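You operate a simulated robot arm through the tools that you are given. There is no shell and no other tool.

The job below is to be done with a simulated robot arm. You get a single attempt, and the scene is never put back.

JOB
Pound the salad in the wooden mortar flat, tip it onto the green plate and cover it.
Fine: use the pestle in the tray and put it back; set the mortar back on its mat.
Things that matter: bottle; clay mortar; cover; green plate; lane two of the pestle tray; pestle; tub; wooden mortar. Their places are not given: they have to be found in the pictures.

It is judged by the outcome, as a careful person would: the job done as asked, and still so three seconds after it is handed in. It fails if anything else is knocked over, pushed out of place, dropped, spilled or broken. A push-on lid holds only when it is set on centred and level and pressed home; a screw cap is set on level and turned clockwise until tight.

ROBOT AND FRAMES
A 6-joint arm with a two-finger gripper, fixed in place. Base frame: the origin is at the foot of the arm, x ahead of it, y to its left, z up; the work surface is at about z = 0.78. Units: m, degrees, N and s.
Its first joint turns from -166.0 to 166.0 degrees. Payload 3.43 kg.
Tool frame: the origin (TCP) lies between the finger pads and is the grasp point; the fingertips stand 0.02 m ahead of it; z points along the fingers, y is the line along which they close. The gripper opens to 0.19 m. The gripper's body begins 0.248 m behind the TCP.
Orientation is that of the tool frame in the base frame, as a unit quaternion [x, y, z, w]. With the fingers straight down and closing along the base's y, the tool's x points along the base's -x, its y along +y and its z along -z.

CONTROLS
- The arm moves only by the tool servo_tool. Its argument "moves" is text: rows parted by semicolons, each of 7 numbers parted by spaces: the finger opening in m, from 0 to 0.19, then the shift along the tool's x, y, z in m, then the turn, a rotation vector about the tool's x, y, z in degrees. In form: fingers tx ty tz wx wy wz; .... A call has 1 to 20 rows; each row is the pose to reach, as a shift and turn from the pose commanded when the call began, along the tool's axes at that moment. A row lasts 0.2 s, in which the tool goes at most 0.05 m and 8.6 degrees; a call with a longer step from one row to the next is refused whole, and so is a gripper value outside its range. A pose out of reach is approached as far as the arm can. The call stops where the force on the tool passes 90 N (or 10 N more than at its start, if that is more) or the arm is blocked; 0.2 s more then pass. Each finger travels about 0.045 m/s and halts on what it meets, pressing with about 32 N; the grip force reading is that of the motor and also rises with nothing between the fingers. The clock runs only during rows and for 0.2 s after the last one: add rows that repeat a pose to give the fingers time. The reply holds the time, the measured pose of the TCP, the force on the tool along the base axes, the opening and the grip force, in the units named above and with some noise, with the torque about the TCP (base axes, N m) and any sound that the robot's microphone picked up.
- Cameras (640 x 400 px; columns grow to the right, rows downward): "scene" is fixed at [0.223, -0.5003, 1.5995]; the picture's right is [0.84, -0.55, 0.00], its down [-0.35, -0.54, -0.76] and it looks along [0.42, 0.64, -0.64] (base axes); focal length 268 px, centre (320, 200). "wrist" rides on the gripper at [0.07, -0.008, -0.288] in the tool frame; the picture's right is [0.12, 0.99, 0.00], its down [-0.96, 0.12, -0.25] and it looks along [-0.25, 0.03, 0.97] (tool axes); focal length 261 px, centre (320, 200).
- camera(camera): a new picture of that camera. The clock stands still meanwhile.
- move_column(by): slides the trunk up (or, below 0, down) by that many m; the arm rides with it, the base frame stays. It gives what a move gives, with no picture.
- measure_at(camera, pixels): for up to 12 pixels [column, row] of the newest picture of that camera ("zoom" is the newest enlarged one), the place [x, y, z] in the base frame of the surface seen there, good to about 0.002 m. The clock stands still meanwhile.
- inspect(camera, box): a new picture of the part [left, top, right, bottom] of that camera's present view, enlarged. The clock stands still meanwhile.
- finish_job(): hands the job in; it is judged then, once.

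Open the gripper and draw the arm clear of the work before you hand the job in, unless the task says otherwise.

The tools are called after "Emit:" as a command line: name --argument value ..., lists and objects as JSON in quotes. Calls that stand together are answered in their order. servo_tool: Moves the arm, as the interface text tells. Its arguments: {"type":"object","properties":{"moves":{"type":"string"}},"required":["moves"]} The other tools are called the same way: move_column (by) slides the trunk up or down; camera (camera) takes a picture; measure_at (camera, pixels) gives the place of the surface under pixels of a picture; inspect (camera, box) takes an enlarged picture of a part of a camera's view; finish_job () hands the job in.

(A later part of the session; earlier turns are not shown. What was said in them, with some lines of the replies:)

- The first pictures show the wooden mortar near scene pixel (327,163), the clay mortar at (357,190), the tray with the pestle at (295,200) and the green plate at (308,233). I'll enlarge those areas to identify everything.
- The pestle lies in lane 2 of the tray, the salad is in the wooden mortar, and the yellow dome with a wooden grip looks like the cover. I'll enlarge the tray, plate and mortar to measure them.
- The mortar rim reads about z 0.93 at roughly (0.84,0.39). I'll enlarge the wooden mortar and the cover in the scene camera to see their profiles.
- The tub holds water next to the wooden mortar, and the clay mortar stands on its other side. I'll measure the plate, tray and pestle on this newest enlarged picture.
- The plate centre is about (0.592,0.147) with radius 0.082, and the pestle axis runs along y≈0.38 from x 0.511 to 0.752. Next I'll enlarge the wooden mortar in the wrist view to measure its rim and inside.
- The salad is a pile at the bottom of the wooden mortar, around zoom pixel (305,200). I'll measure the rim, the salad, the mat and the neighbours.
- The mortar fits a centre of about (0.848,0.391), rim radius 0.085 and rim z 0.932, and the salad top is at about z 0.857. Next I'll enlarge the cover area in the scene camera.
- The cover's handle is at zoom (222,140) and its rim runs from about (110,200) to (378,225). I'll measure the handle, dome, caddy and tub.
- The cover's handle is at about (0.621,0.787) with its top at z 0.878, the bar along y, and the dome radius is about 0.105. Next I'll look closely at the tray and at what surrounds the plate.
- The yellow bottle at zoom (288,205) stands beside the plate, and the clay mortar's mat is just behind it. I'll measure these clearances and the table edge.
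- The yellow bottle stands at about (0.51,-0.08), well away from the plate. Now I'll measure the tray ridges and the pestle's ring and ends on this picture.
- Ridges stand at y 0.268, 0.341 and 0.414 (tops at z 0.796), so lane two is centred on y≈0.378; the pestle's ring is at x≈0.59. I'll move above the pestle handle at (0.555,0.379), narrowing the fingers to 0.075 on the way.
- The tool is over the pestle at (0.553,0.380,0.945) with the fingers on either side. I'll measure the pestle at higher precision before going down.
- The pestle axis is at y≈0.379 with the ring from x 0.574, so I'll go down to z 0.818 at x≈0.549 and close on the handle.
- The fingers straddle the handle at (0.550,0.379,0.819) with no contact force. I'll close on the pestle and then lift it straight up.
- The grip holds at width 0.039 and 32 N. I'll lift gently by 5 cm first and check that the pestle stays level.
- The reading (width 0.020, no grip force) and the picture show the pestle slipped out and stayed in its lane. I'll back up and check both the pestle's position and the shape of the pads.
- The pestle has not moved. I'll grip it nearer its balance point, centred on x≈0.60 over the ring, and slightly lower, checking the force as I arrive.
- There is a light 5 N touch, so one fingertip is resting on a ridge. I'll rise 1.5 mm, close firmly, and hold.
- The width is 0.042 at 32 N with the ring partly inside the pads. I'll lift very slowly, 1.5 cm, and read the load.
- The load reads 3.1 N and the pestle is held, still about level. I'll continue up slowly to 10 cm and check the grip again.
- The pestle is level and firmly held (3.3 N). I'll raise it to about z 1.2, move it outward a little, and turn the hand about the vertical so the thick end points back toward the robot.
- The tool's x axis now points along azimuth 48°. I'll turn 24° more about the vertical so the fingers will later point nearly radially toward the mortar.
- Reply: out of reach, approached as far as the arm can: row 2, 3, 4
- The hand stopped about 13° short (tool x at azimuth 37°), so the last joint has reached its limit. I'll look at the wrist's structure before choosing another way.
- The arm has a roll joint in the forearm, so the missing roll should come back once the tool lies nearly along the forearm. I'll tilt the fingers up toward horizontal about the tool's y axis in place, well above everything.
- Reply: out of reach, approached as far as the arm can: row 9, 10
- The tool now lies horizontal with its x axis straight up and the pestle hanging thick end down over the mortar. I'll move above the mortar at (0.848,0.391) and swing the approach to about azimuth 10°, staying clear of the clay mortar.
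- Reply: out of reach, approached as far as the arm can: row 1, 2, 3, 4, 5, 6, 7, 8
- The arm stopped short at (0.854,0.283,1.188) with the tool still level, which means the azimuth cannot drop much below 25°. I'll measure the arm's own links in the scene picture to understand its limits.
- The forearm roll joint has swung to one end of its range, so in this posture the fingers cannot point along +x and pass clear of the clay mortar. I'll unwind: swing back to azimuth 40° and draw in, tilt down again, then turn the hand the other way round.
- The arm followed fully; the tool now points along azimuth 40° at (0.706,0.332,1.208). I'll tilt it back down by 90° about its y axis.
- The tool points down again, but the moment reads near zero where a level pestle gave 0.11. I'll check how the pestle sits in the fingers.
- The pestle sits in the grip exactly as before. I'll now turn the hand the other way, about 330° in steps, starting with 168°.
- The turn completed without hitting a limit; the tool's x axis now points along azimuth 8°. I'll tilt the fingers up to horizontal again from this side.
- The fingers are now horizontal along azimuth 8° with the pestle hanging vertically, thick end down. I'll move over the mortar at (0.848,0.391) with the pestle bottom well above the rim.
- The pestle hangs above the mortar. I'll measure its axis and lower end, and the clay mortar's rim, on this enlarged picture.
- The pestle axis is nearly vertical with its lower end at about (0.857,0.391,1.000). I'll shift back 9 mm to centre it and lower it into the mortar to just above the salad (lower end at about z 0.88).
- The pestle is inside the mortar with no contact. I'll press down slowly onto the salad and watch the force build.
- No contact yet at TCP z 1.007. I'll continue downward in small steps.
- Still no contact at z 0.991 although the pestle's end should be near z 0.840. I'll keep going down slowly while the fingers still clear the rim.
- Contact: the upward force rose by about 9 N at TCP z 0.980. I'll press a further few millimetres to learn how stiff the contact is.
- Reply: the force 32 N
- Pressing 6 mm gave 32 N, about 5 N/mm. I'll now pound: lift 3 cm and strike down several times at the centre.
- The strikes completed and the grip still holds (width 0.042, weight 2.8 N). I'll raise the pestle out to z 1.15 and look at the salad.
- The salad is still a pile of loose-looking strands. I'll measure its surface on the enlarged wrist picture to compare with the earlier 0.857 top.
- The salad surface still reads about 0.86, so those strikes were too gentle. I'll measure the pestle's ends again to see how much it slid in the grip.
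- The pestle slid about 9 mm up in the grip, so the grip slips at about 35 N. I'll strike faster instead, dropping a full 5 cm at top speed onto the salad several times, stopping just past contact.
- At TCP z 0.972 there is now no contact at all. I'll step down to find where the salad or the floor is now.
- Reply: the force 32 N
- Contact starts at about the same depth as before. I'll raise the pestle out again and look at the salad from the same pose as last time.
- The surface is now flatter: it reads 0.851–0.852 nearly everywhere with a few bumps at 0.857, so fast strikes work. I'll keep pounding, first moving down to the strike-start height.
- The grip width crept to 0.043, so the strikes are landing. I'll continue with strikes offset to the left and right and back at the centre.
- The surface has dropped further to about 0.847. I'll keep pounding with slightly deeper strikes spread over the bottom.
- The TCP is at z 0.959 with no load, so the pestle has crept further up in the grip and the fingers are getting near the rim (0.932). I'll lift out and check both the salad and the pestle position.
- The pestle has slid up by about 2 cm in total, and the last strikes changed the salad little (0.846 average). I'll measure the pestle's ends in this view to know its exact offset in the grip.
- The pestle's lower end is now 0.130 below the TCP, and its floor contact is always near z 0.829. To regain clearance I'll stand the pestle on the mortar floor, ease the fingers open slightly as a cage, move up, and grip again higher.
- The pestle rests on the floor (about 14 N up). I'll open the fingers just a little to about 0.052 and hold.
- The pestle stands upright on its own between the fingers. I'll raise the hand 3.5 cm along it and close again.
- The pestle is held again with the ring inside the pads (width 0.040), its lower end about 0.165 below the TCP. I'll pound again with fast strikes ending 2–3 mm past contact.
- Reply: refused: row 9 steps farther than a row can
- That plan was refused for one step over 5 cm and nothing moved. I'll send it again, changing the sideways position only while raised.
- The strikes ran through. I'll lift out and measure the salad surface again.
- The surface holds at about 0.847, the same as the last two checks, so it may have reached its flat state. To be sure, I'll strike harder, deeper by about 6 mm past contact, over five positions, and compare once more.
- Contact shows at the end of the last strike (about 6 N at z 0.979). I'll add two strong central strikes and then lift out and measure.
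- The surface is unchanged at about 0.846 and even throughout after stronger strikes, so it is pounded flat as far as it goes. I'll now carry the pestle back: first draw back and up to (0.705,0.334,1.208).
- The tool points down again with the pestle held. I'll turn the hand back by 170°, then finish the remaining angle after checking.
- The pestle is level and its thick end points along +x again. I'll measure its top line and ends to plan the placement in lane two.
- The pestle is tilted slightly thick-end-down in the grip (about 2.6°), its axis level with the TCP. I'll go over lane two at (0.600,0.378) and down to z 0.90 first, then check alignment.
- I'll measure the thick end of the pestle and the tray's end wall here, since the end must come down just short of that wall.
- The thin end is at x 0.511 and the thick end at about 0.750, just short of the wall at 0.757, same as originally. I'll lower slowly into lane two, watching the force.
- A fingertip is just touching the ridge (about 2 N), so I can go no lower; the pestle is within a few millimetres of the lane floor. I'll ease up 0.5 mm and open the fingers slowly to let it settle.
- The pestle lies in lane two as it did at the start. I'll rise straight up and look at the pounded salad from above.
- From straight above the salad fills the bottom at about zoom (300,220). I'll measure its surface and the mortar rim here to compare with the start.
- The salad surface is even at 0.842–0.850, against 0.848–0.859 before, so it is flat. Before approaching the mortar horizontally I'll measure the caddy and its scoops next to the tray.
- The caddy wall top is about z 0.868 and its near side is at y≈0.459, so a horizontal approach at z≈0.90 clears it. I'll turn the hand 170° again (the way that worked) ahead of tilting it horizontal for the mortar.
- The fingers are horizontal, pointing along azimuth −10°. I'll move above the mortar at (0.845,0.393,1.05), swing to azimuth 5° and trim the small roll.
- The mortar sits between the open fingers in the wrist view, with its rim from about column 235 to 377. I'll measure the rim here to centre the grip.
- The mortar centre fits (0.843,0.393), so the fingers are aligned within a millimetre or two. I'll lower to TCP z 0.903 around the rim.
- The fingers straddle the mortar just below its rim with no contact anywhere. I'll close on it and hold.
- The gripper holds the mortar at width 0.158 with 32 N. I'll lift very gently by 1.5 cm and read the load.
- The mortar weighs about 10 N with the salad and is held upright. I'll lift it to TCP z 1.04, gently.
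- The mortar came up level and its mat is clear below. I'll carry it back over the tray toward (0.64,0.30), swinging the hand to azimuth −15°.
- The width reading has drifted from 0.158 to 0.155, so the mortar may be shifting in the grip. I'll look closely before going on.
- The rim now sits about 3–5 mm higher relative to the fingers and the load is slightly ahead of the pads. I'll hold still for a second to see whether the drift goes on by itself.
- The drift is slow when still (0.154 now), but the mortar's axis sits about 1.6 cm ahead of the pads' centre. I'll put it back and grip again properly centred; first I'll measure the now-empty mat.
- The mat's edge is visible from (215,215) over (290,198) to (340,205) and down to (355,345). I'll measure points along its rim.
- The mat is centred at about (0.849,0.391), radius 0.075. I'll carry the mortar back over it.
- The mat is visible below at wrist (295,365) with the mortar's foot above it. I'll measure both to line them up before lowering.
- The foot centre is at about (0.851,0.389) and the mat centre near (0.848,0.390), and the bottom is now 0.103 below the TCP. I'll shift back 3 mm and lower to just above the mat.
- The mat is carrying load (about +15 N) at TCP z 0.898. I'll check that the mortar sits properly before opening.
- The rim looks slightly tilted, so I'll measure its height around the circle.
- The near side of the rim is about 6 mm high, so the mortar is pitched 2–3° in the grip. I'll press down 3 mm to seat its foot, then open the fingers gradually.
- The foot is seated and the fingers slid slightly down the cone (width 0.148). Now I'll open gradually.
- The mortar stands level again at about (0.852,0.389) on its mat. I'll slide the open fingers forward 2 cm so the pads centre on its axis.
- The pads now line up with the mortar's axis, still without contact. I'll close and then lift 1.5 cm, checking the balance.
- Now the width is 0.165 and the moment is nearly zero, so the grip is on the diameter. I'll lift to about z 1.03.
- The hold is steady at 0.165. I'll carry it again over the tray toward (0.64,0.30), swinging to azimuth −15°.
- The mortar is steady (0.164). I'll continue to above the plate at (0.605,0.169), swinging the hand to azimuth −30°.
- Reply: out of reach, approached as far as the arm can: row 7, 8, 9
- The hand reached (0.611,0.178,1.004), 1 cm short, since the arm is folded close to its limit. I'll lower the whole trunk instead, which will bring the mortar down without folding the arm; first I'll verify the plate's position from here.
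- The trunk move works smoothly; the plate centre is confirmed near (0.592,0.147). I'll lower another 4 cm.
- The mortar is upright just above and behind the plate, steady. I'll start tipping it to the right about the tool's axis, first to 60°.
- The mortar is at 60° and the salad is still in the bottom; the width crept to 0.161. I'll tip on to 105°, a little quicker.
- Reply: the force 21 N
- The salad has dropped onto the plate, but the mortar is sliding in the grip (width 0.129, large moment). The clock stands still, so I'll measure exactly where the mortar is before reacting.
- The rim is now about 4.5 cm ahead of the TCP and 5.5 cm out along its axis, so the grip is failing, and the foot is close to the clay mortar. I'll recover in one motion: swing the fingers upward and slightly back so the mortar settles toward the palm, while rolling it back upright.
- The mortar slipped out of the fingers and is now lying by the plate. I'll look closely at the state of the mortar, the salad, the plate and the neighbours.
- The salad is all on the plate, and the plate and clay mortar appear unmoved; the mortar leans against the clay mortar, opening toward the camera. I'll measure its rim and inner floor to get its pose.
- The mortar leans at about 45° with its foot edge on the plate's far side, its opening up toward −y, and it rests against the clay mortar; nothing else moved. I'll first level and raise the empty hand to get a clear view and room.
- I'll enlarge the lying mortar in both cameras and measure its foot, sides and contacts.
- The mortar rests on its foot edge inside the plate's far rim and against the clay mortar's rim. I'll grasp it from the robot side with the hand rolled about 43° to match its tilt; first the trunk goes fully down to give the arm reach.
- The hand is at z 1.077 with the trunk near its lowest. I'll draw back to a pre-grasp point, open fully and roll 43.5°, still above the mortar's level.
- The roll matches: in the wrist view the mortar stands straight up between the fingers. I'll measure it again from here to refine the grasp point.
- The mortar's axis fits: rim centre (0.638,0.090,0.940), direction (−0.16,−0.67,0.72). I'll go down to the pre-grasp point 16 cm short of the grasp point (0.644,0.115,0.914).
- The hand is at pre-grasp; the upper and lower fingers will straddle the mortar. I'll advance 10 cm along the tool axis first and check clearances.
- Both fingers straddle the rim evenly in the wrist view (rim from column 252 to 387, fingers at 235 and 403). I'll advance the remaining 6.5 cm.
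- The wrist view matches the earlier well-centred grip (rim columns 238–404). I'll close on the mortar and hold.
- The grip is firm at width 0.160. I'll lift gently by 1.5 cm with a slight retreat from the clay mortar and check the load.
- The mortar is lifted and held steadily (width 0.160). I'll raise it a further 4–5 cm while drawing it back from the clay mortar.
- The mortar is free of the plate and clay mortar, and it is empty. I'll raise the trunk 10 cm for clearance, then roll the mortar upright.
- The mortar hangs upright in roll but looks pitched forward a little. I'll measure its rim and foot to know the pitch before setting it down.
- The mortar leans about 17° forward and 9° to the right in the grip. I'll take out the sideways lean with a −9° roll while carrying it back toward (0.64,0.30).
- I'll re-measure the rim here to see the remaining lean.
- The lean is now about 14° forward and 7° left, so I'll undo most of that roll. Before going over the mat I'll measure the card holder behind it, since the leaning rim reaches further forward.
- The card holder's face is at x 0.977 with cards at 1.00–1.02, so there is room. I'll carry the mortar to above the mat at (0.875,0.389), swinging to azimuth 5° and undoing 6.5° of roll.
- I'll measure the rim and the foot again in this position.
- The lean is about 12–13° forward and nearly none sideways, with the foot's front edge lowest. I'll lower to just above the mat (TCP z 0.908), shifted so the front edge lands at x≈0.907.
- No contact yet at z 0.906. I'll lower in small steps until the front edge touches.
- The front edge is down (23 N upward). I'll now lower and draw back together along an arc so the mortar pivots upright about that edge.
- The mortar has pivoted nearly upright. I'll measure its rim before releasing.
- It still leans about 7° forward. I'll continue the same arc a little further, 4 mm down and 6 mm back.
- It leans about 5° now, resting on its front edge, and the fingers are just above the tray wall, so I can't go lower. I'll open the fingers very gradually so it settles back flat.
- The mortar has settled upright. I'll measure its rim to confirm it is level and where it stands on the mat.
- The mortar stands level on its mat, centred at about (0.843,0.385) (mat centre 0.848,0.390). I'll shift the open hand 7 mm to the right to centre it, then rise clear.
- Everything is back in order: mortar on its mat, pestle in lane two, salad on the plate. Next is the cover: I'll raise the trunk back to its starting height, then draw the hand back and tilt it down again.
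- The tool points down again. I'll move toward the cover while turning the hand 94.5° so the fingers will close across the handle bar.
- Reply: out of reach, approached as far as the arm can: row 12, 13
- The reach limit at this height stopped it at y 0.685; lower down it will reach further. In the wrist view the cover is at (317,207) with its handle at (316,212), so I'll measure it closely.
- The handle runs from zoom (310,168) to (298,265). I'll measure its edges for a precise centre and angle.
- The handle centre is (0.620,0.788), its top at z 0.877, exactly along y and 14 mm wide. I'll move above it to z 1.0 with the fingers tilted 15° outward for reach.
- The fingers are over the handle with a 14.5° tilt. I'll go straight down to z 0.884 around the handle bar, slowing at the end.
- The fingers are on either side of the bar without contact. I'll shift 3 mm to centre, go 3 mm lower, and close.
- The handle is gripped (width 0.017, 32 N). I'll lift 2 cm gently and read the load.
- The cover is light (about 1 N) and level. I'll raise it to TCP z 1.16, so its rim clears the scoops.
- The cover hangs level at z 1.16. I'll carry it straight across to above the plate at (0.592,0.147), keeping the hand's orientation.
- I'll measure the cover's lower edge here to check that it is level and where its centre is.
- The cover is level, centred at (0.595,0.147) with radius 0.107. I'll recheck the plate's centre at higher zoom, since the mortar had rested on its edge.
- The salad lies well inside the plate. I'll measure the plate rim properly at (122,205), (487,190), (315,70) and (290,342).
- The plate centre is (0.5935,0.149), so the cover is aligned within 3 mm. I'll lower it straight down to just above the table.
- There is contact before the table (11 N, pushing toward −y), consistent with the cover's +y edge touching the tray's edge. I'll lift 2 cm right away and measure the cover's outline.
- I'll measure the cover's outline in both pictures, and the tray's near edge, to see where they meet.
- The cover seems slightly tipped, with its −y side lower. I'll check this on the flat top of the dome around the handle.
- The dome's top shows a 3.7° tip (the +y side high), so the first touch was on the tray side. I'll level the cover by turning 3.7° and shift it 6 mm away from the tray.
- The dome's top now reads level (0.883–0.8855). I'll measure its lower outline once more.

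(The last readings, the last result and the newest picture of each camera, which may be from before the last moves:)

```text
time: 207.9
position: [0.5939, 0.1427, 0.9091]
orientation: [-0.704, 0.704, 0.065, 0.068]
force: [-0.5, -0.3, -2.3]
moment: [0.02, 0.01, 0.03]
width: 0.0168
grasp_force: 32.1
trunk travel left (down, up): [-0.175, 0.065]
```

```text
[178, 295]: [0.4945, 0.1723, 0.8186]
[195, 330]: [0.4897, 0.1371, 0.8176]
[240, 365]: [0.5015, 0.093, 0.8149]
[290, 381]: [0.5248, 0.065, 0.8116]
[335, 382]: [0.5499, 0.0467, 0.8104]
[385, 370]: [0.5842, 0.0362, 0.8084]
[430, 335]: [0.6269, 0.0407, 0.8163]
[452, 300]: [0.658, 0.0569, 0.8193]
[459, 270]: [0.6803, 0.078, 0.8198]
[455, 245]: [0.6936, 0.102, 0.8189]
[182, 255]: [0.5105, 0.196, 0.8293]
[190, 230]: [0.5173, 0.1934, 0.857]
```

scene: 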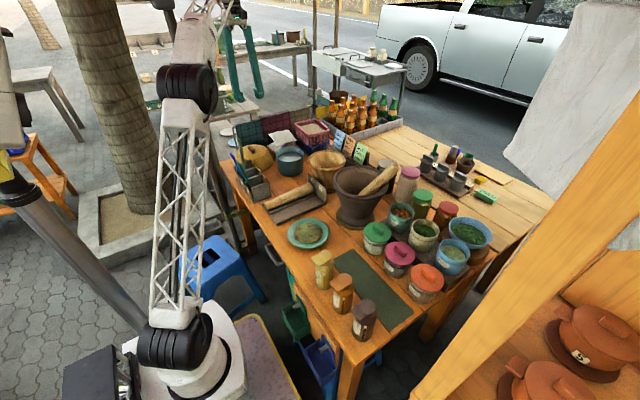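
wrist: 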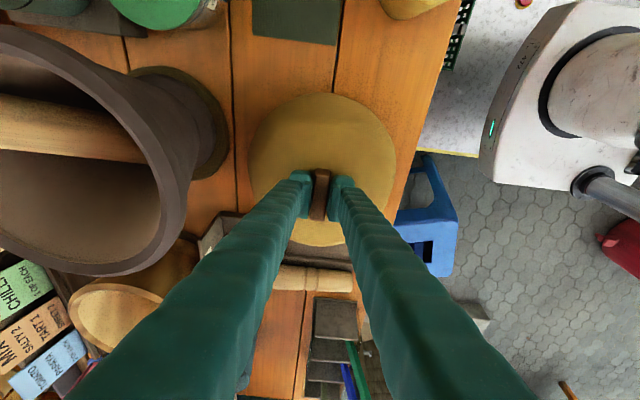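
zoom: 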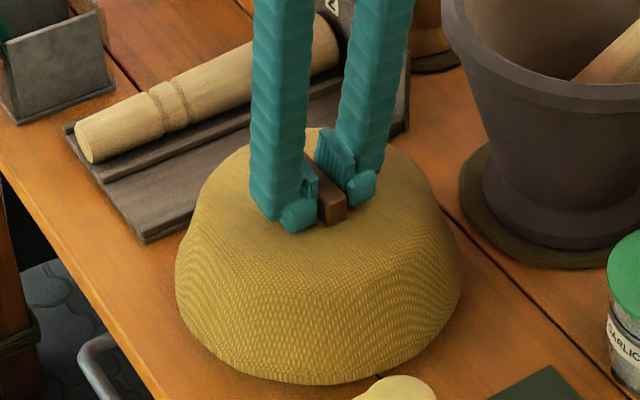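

The outline fits a centre of (0.5955,0.1425), radius 0.106, leaving about 1.8 cm to the tray. I'll lower in small steps and watch the force.

Emit:
servo_tool --moves "0.0 0.001 0 0.0049 0 0 0; 0.0 0.002 0 0.0098 0 0 0; 0.0 0.003 0 0.0147 0 0 0; 0.0 0.0038 0 0.0182 0 0 0"

```text
time: 208.9
position: [0.5942, 0.1421, 0.8897]
orientation: [-0.703, 0.705, 0.065, 0.068]
force: [-0.4, 0.6, -1.9]
moment: [0.01, -0.01, 0.02]
width: 0.0165
grasp_force: 32.1
trunk travel left (down, up): [-0.175, 0.065]
```

No contact at z 0.890 this time. I'll continue down 2 mm at a time.

Emit:
servo_tool --moves "0.0 0.0004 0 0.002 0 0 0; 0.0 0.0008 0 0.004 0 0 0; 0.0 0.0012 0 0.006 0 0 0; 0.0 0.0012 0 0.006 0 0 0"

```text
time: 209.9
position: [0.5952, 0.1444, 0.8847]
orientation: [0.704, -0.704, -0.065, -0.069]
force: [-1.2, 0.2, -1.6]
moment: [0.02, 0.02, 0.02]
width: 0.0168
grasp_force: 32.0
trunk travel left (down, up): [-0.175, 0.065]
```

Emit:
servo_tool --moves "0.0 0.0003 0 0.0015 0 0 0; 0.0 0.0006 0 0.003 0 0 0; 0.0 0.0009 0 0.0045 0 0 0; 0.0 0.0009 0 0.0045 0 0 0"

Emit:
inspect --camera "scene" --box '[270, 180, 350, 255]'

```text
time: 210.9
position: [0.5943, 0.1422, 0.8812]
orientation: [-0.704, 0.704, 0.067, 0.068]
force: [-0.6, -0.4, -1.7]
moment: [0.0, 0.0, 0.03]
width: 0.0168
grasp_force: 31.9
trunk travel left (down, up): [-0.175, 0.065]
```

```text
5.33 times, centred on (310, 218) of scene
```

zoom: 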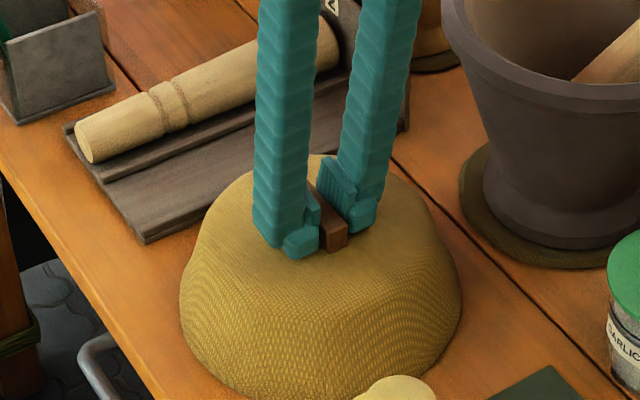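

Still hanging free at z 0.881. I'll keep lowering in 1.5 mm steps until the table takes the weight.

Emit:
servo_tool --moves "0.0 0.0003 0 0.0015 0 0 0; 0.0 0.0006 0 0.003 0 0 0; 0.0 0.0008 0 0.004 0 0 0; 0.0 0.0008 0 0.004 0 0 0"

```text
time: 211.9
position: [0.5947, 0.1418, 0.8784]
orientation: [-0.704, 0.704, 0.065, 0.069]
force: [-4.3, -7.4, 43.1]
moment: [-0.01, 0.06, -0.02]
width: 0.017
grasp_force: 32.0
trunk travel left (down, up): [-0.175, 0.065]
```

The cover is now firmly seated, with an even load and near-zero moment. I'll ease back 1.5 mm to relieve the pressure and open the fingers.

Emit:
servo_tool --moves "0.0 -0.0003 0 -0.0015 0 0 0; 0.01 -0.0003 0 -0.0015 0 0 0; 0.02 -0.0003 0 -0.0015 0 0 0; 0.03 -0.0003 0 -0.0015 0 0 0; 0.045 -0.0003 0 -0.0015 0 0 0; 0.06 -0.0003 0 -0.0015 0 0 0; 0.06 -0.0003 0 -0.0015 0 0 0"

Emit:
inspect --camera "scene" --box '[260, 170, 370, 260]'

```text
time: 213.5
position: [0.595, 0.1434, 0.8773]
orientation: [-0.704, 0.704, 0.065, 0.068]
force: [0.1, -0.5, 0.2]
moment: [0.03, 0.01, 0.01]
width: 0.06
grasp_force: 0.0
trunk travel left (down, up): [-0.175, 0.065]
```

```text
4.44 times, centred on (315, 215) of scene
```

zoom: 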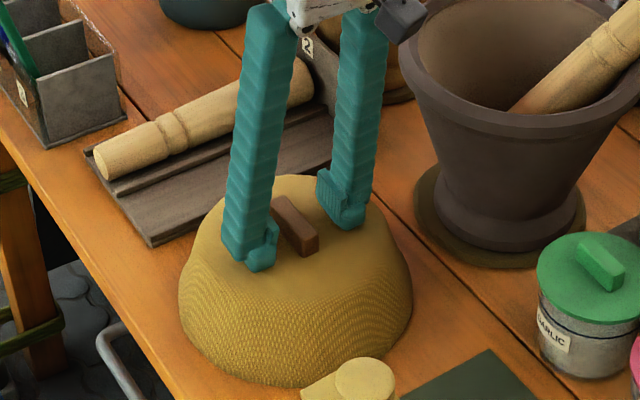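

The fingers are open and the cover stays put. I'll rise straight up off the handle.

Emit:
servo_tool --moves "0.06 -0.0019 0 -0.0098 0 0 0; 0.06 -0.0047 0 -0.0246 0 0 0; 0.06 -0.0094 0 -0.0491 0 0 0; 0.07 -0.0168 0 -0.0884 0 0 0; 0.08 -0.0243 0 -0.1277 0 0 0; 0.09 -0.0327 0 -0.1719 0 0 0; 0.10 -0.0411 0 -0.2160 0 0 0; 0.10 -0.0486 0 -0.2553 0 0 0; 0.10 -0.0561 0 -0.2946 0 0 0"

Emit:
camera --camera "scene"

Emit:
camera --camera "wrist"

Emit:
inspect --camera "scene" --box '[240, 130, 400, 260]'

```text
time: 215.5
position: [0.5922, 0.1428, 1.1797]
orientation: [0.704, -0.704, -0.066, -0.068]
force: [0.1, 0.4, 0.1]
moment: [-0.01, 0.04, -0.03]
width: 0.0999
grasp_force: 0.0
trunk travel left (down, up): [-0.175, 0.065]
```

```text
taken
```

scene: 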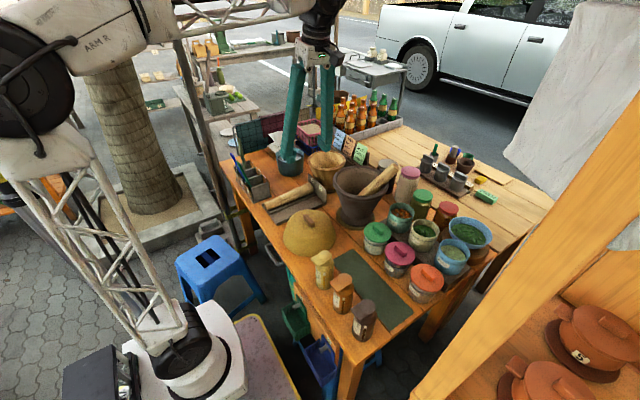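

```text
taken
```

wrist: 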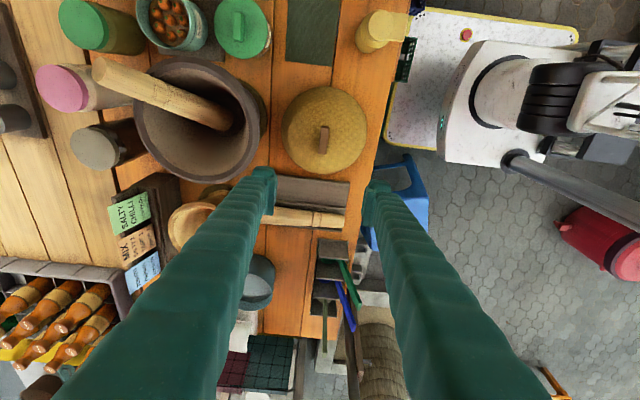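

```text
3.08 times, centred on (320, 195) of scene
```

zoom: 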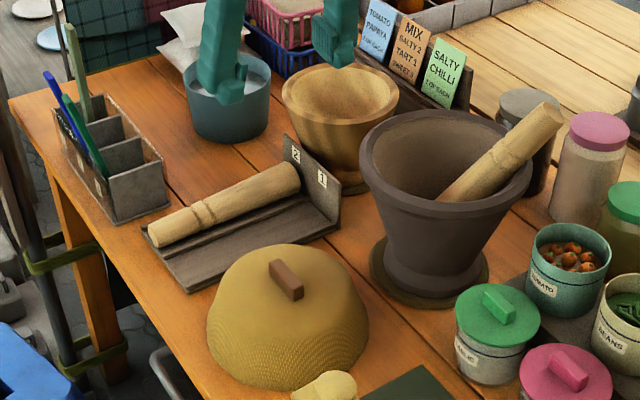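

The cover is over the plate, the mortar on its mat, the pestle in lane two and the neighbours unmoved. I'll check closely that the cover is level and nothing was left around it.

Emit:
inspect --camera "scene" --box '[275, 195, 355, 265]'

Emit:
measure_at --camera "zoom" --pixels '[[200, 150], [250, 115], [320, 110], [370, 160], [280, 200], [200, 200], [130, 250], [200, 330], [300, 345], [390, 300], [410, 230], [150, 190]]'

Emit:
inspect --camera "wrist" --box '[120, 50, 400, 250]'

```text
5.71 times, centred on (315, 230) of scene
```

zoom: 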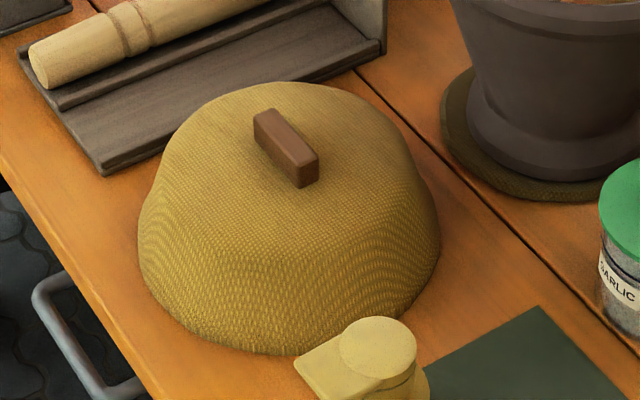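

```text
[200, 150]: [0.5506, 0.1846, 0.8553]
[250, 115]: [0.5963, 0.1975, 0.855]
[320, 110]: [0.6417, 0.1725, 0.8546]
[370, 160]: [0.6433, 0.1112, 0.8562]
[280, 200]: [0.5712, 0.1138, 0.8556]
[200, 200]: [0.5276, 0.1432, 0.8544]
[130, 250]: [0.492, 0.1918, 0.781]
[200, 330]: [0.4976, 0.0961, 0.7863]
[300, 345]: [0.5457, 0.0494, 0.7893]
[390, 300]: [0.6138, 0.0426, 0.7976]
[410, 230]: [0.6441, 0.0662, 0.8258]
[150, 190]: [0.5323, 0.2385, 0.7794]
```

```text
2.00 times, centred on (260, 150) of wrist
```

zoom: 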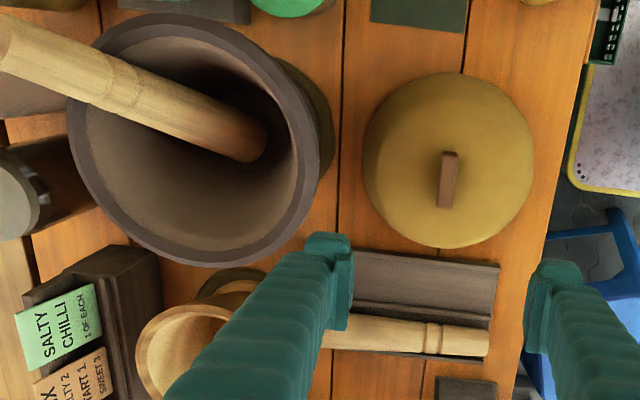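

The cover's top is level at 0.855, as it was on the table originally, and no salad is outside it. I'll draw the arm up and back to near its starting pose and take a last look at the mortar and its mat.

Emit:
servo_tool --moves "0.10 -0.019 0.009 -0.010 0 0 7.5; 0.10 -0.039 0.019 -0.020 0 0 15; 0.10 -0.058 0.028 -0.030 0 0 22.5; 0.10 -0.078 0.037 -0.039 0 0 30; 0.10 -0.097 0.047 -0.049 0 0 37.5; 0.10 -0.117 0.056 -0.059 0 0 45; 0.10 -0.136 0.065 -0.069 0 0 52.5; 0.12 -0.155 0.075 -0.079 0 0 60; 0.14 -0.175 0.084 -0.089 0 0 67.5; 0.16 -0.194 0.093 -0.099 0 0 75; 0.18 -0.214 0.103 -0.109 0 0 82.5; 0.19 -0.2332 0.112 -0.1184 0 0 90; 0.19 -0.2332 0.112 -0.1184 0 0 90"

Emit:
camera --camera "scene"

Emit:
camera --camera "wrist"

Emit:
inspect --camera "wrist" --box '[240, 180, 400, 320]'

```text
time: 218.3
position: [0.4817, 0.3481, 1.3382]
orientation: [0.001, 0.996, 0.095, 0.002]
force: [-0.4, 1.1, -0.1]
moment: [0.02, -0.01, -0.02]
width: 0.1902
grasp_force: 0.1
trunk travel left (down, up): [-0.175, 0.065]
```

```text
taken
```

scene: 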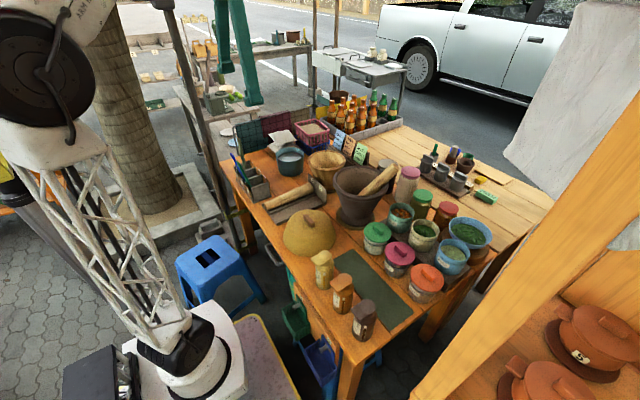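

```text
taken
```

wrist: 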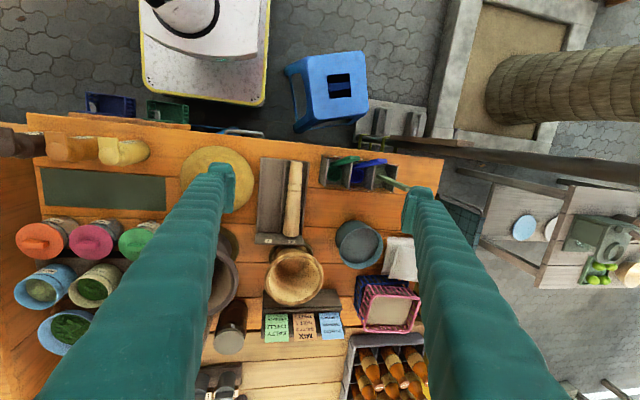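

```text
2.86 times, centred on (320, 250) of wrist
```

zoom: 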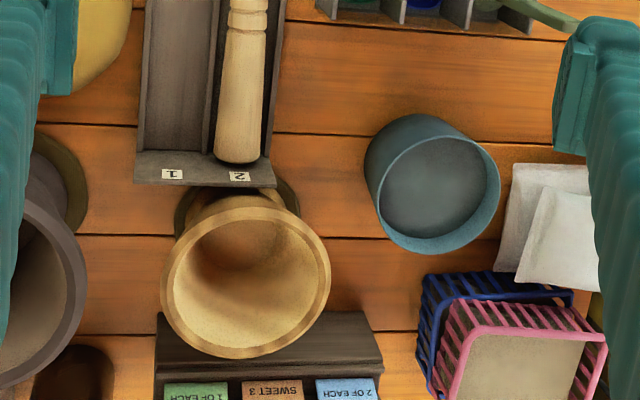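

Final check: the mortar stands on its mat, the pestle is in lane two, and the cover sits level over the plate. The tub, bottle and clay mortar are where they were, and the gripper is open and clear. I'm handing the job in.

Emit:
finish_job

```text
The job is handed in.
```

I've handed the job in, and everything is where it should be at the end, but I dropped the wooden mortar once along the way.

- **Salad:** I pounded it until its surface stopped dropping. It went down about 1 cm and read even to within about 8 mm. All of it went onto the green plate.
- **Dropped mortar:** While I was tipping it, the mortar slipped out of the gripper and fell a few centimetres. It landed leaning on the plate's edge and the clay mortar. In the pictures, neither the plate nor the clay mortar moved, and no salad spilled.
- **Mortar:** I picked it up and set it back upright and level on its mat, within about 1 cm of the mat's centre.
- **Pestle:** It is back in lane two of the tray, as it was at the start. It also slid in the grip during pounding, so I regripped it inside the mortar.
- **Cover:** It sits level on the table over the plate, with the salad fully inside. On the first try to lower it, it pressed on something near the tray with about 11 N, so I lifted, levelled and shifted it. The tray did not appear to move.
- **Everything else:** The tub and bottle are where they were, and the arm is open and clear of the table.
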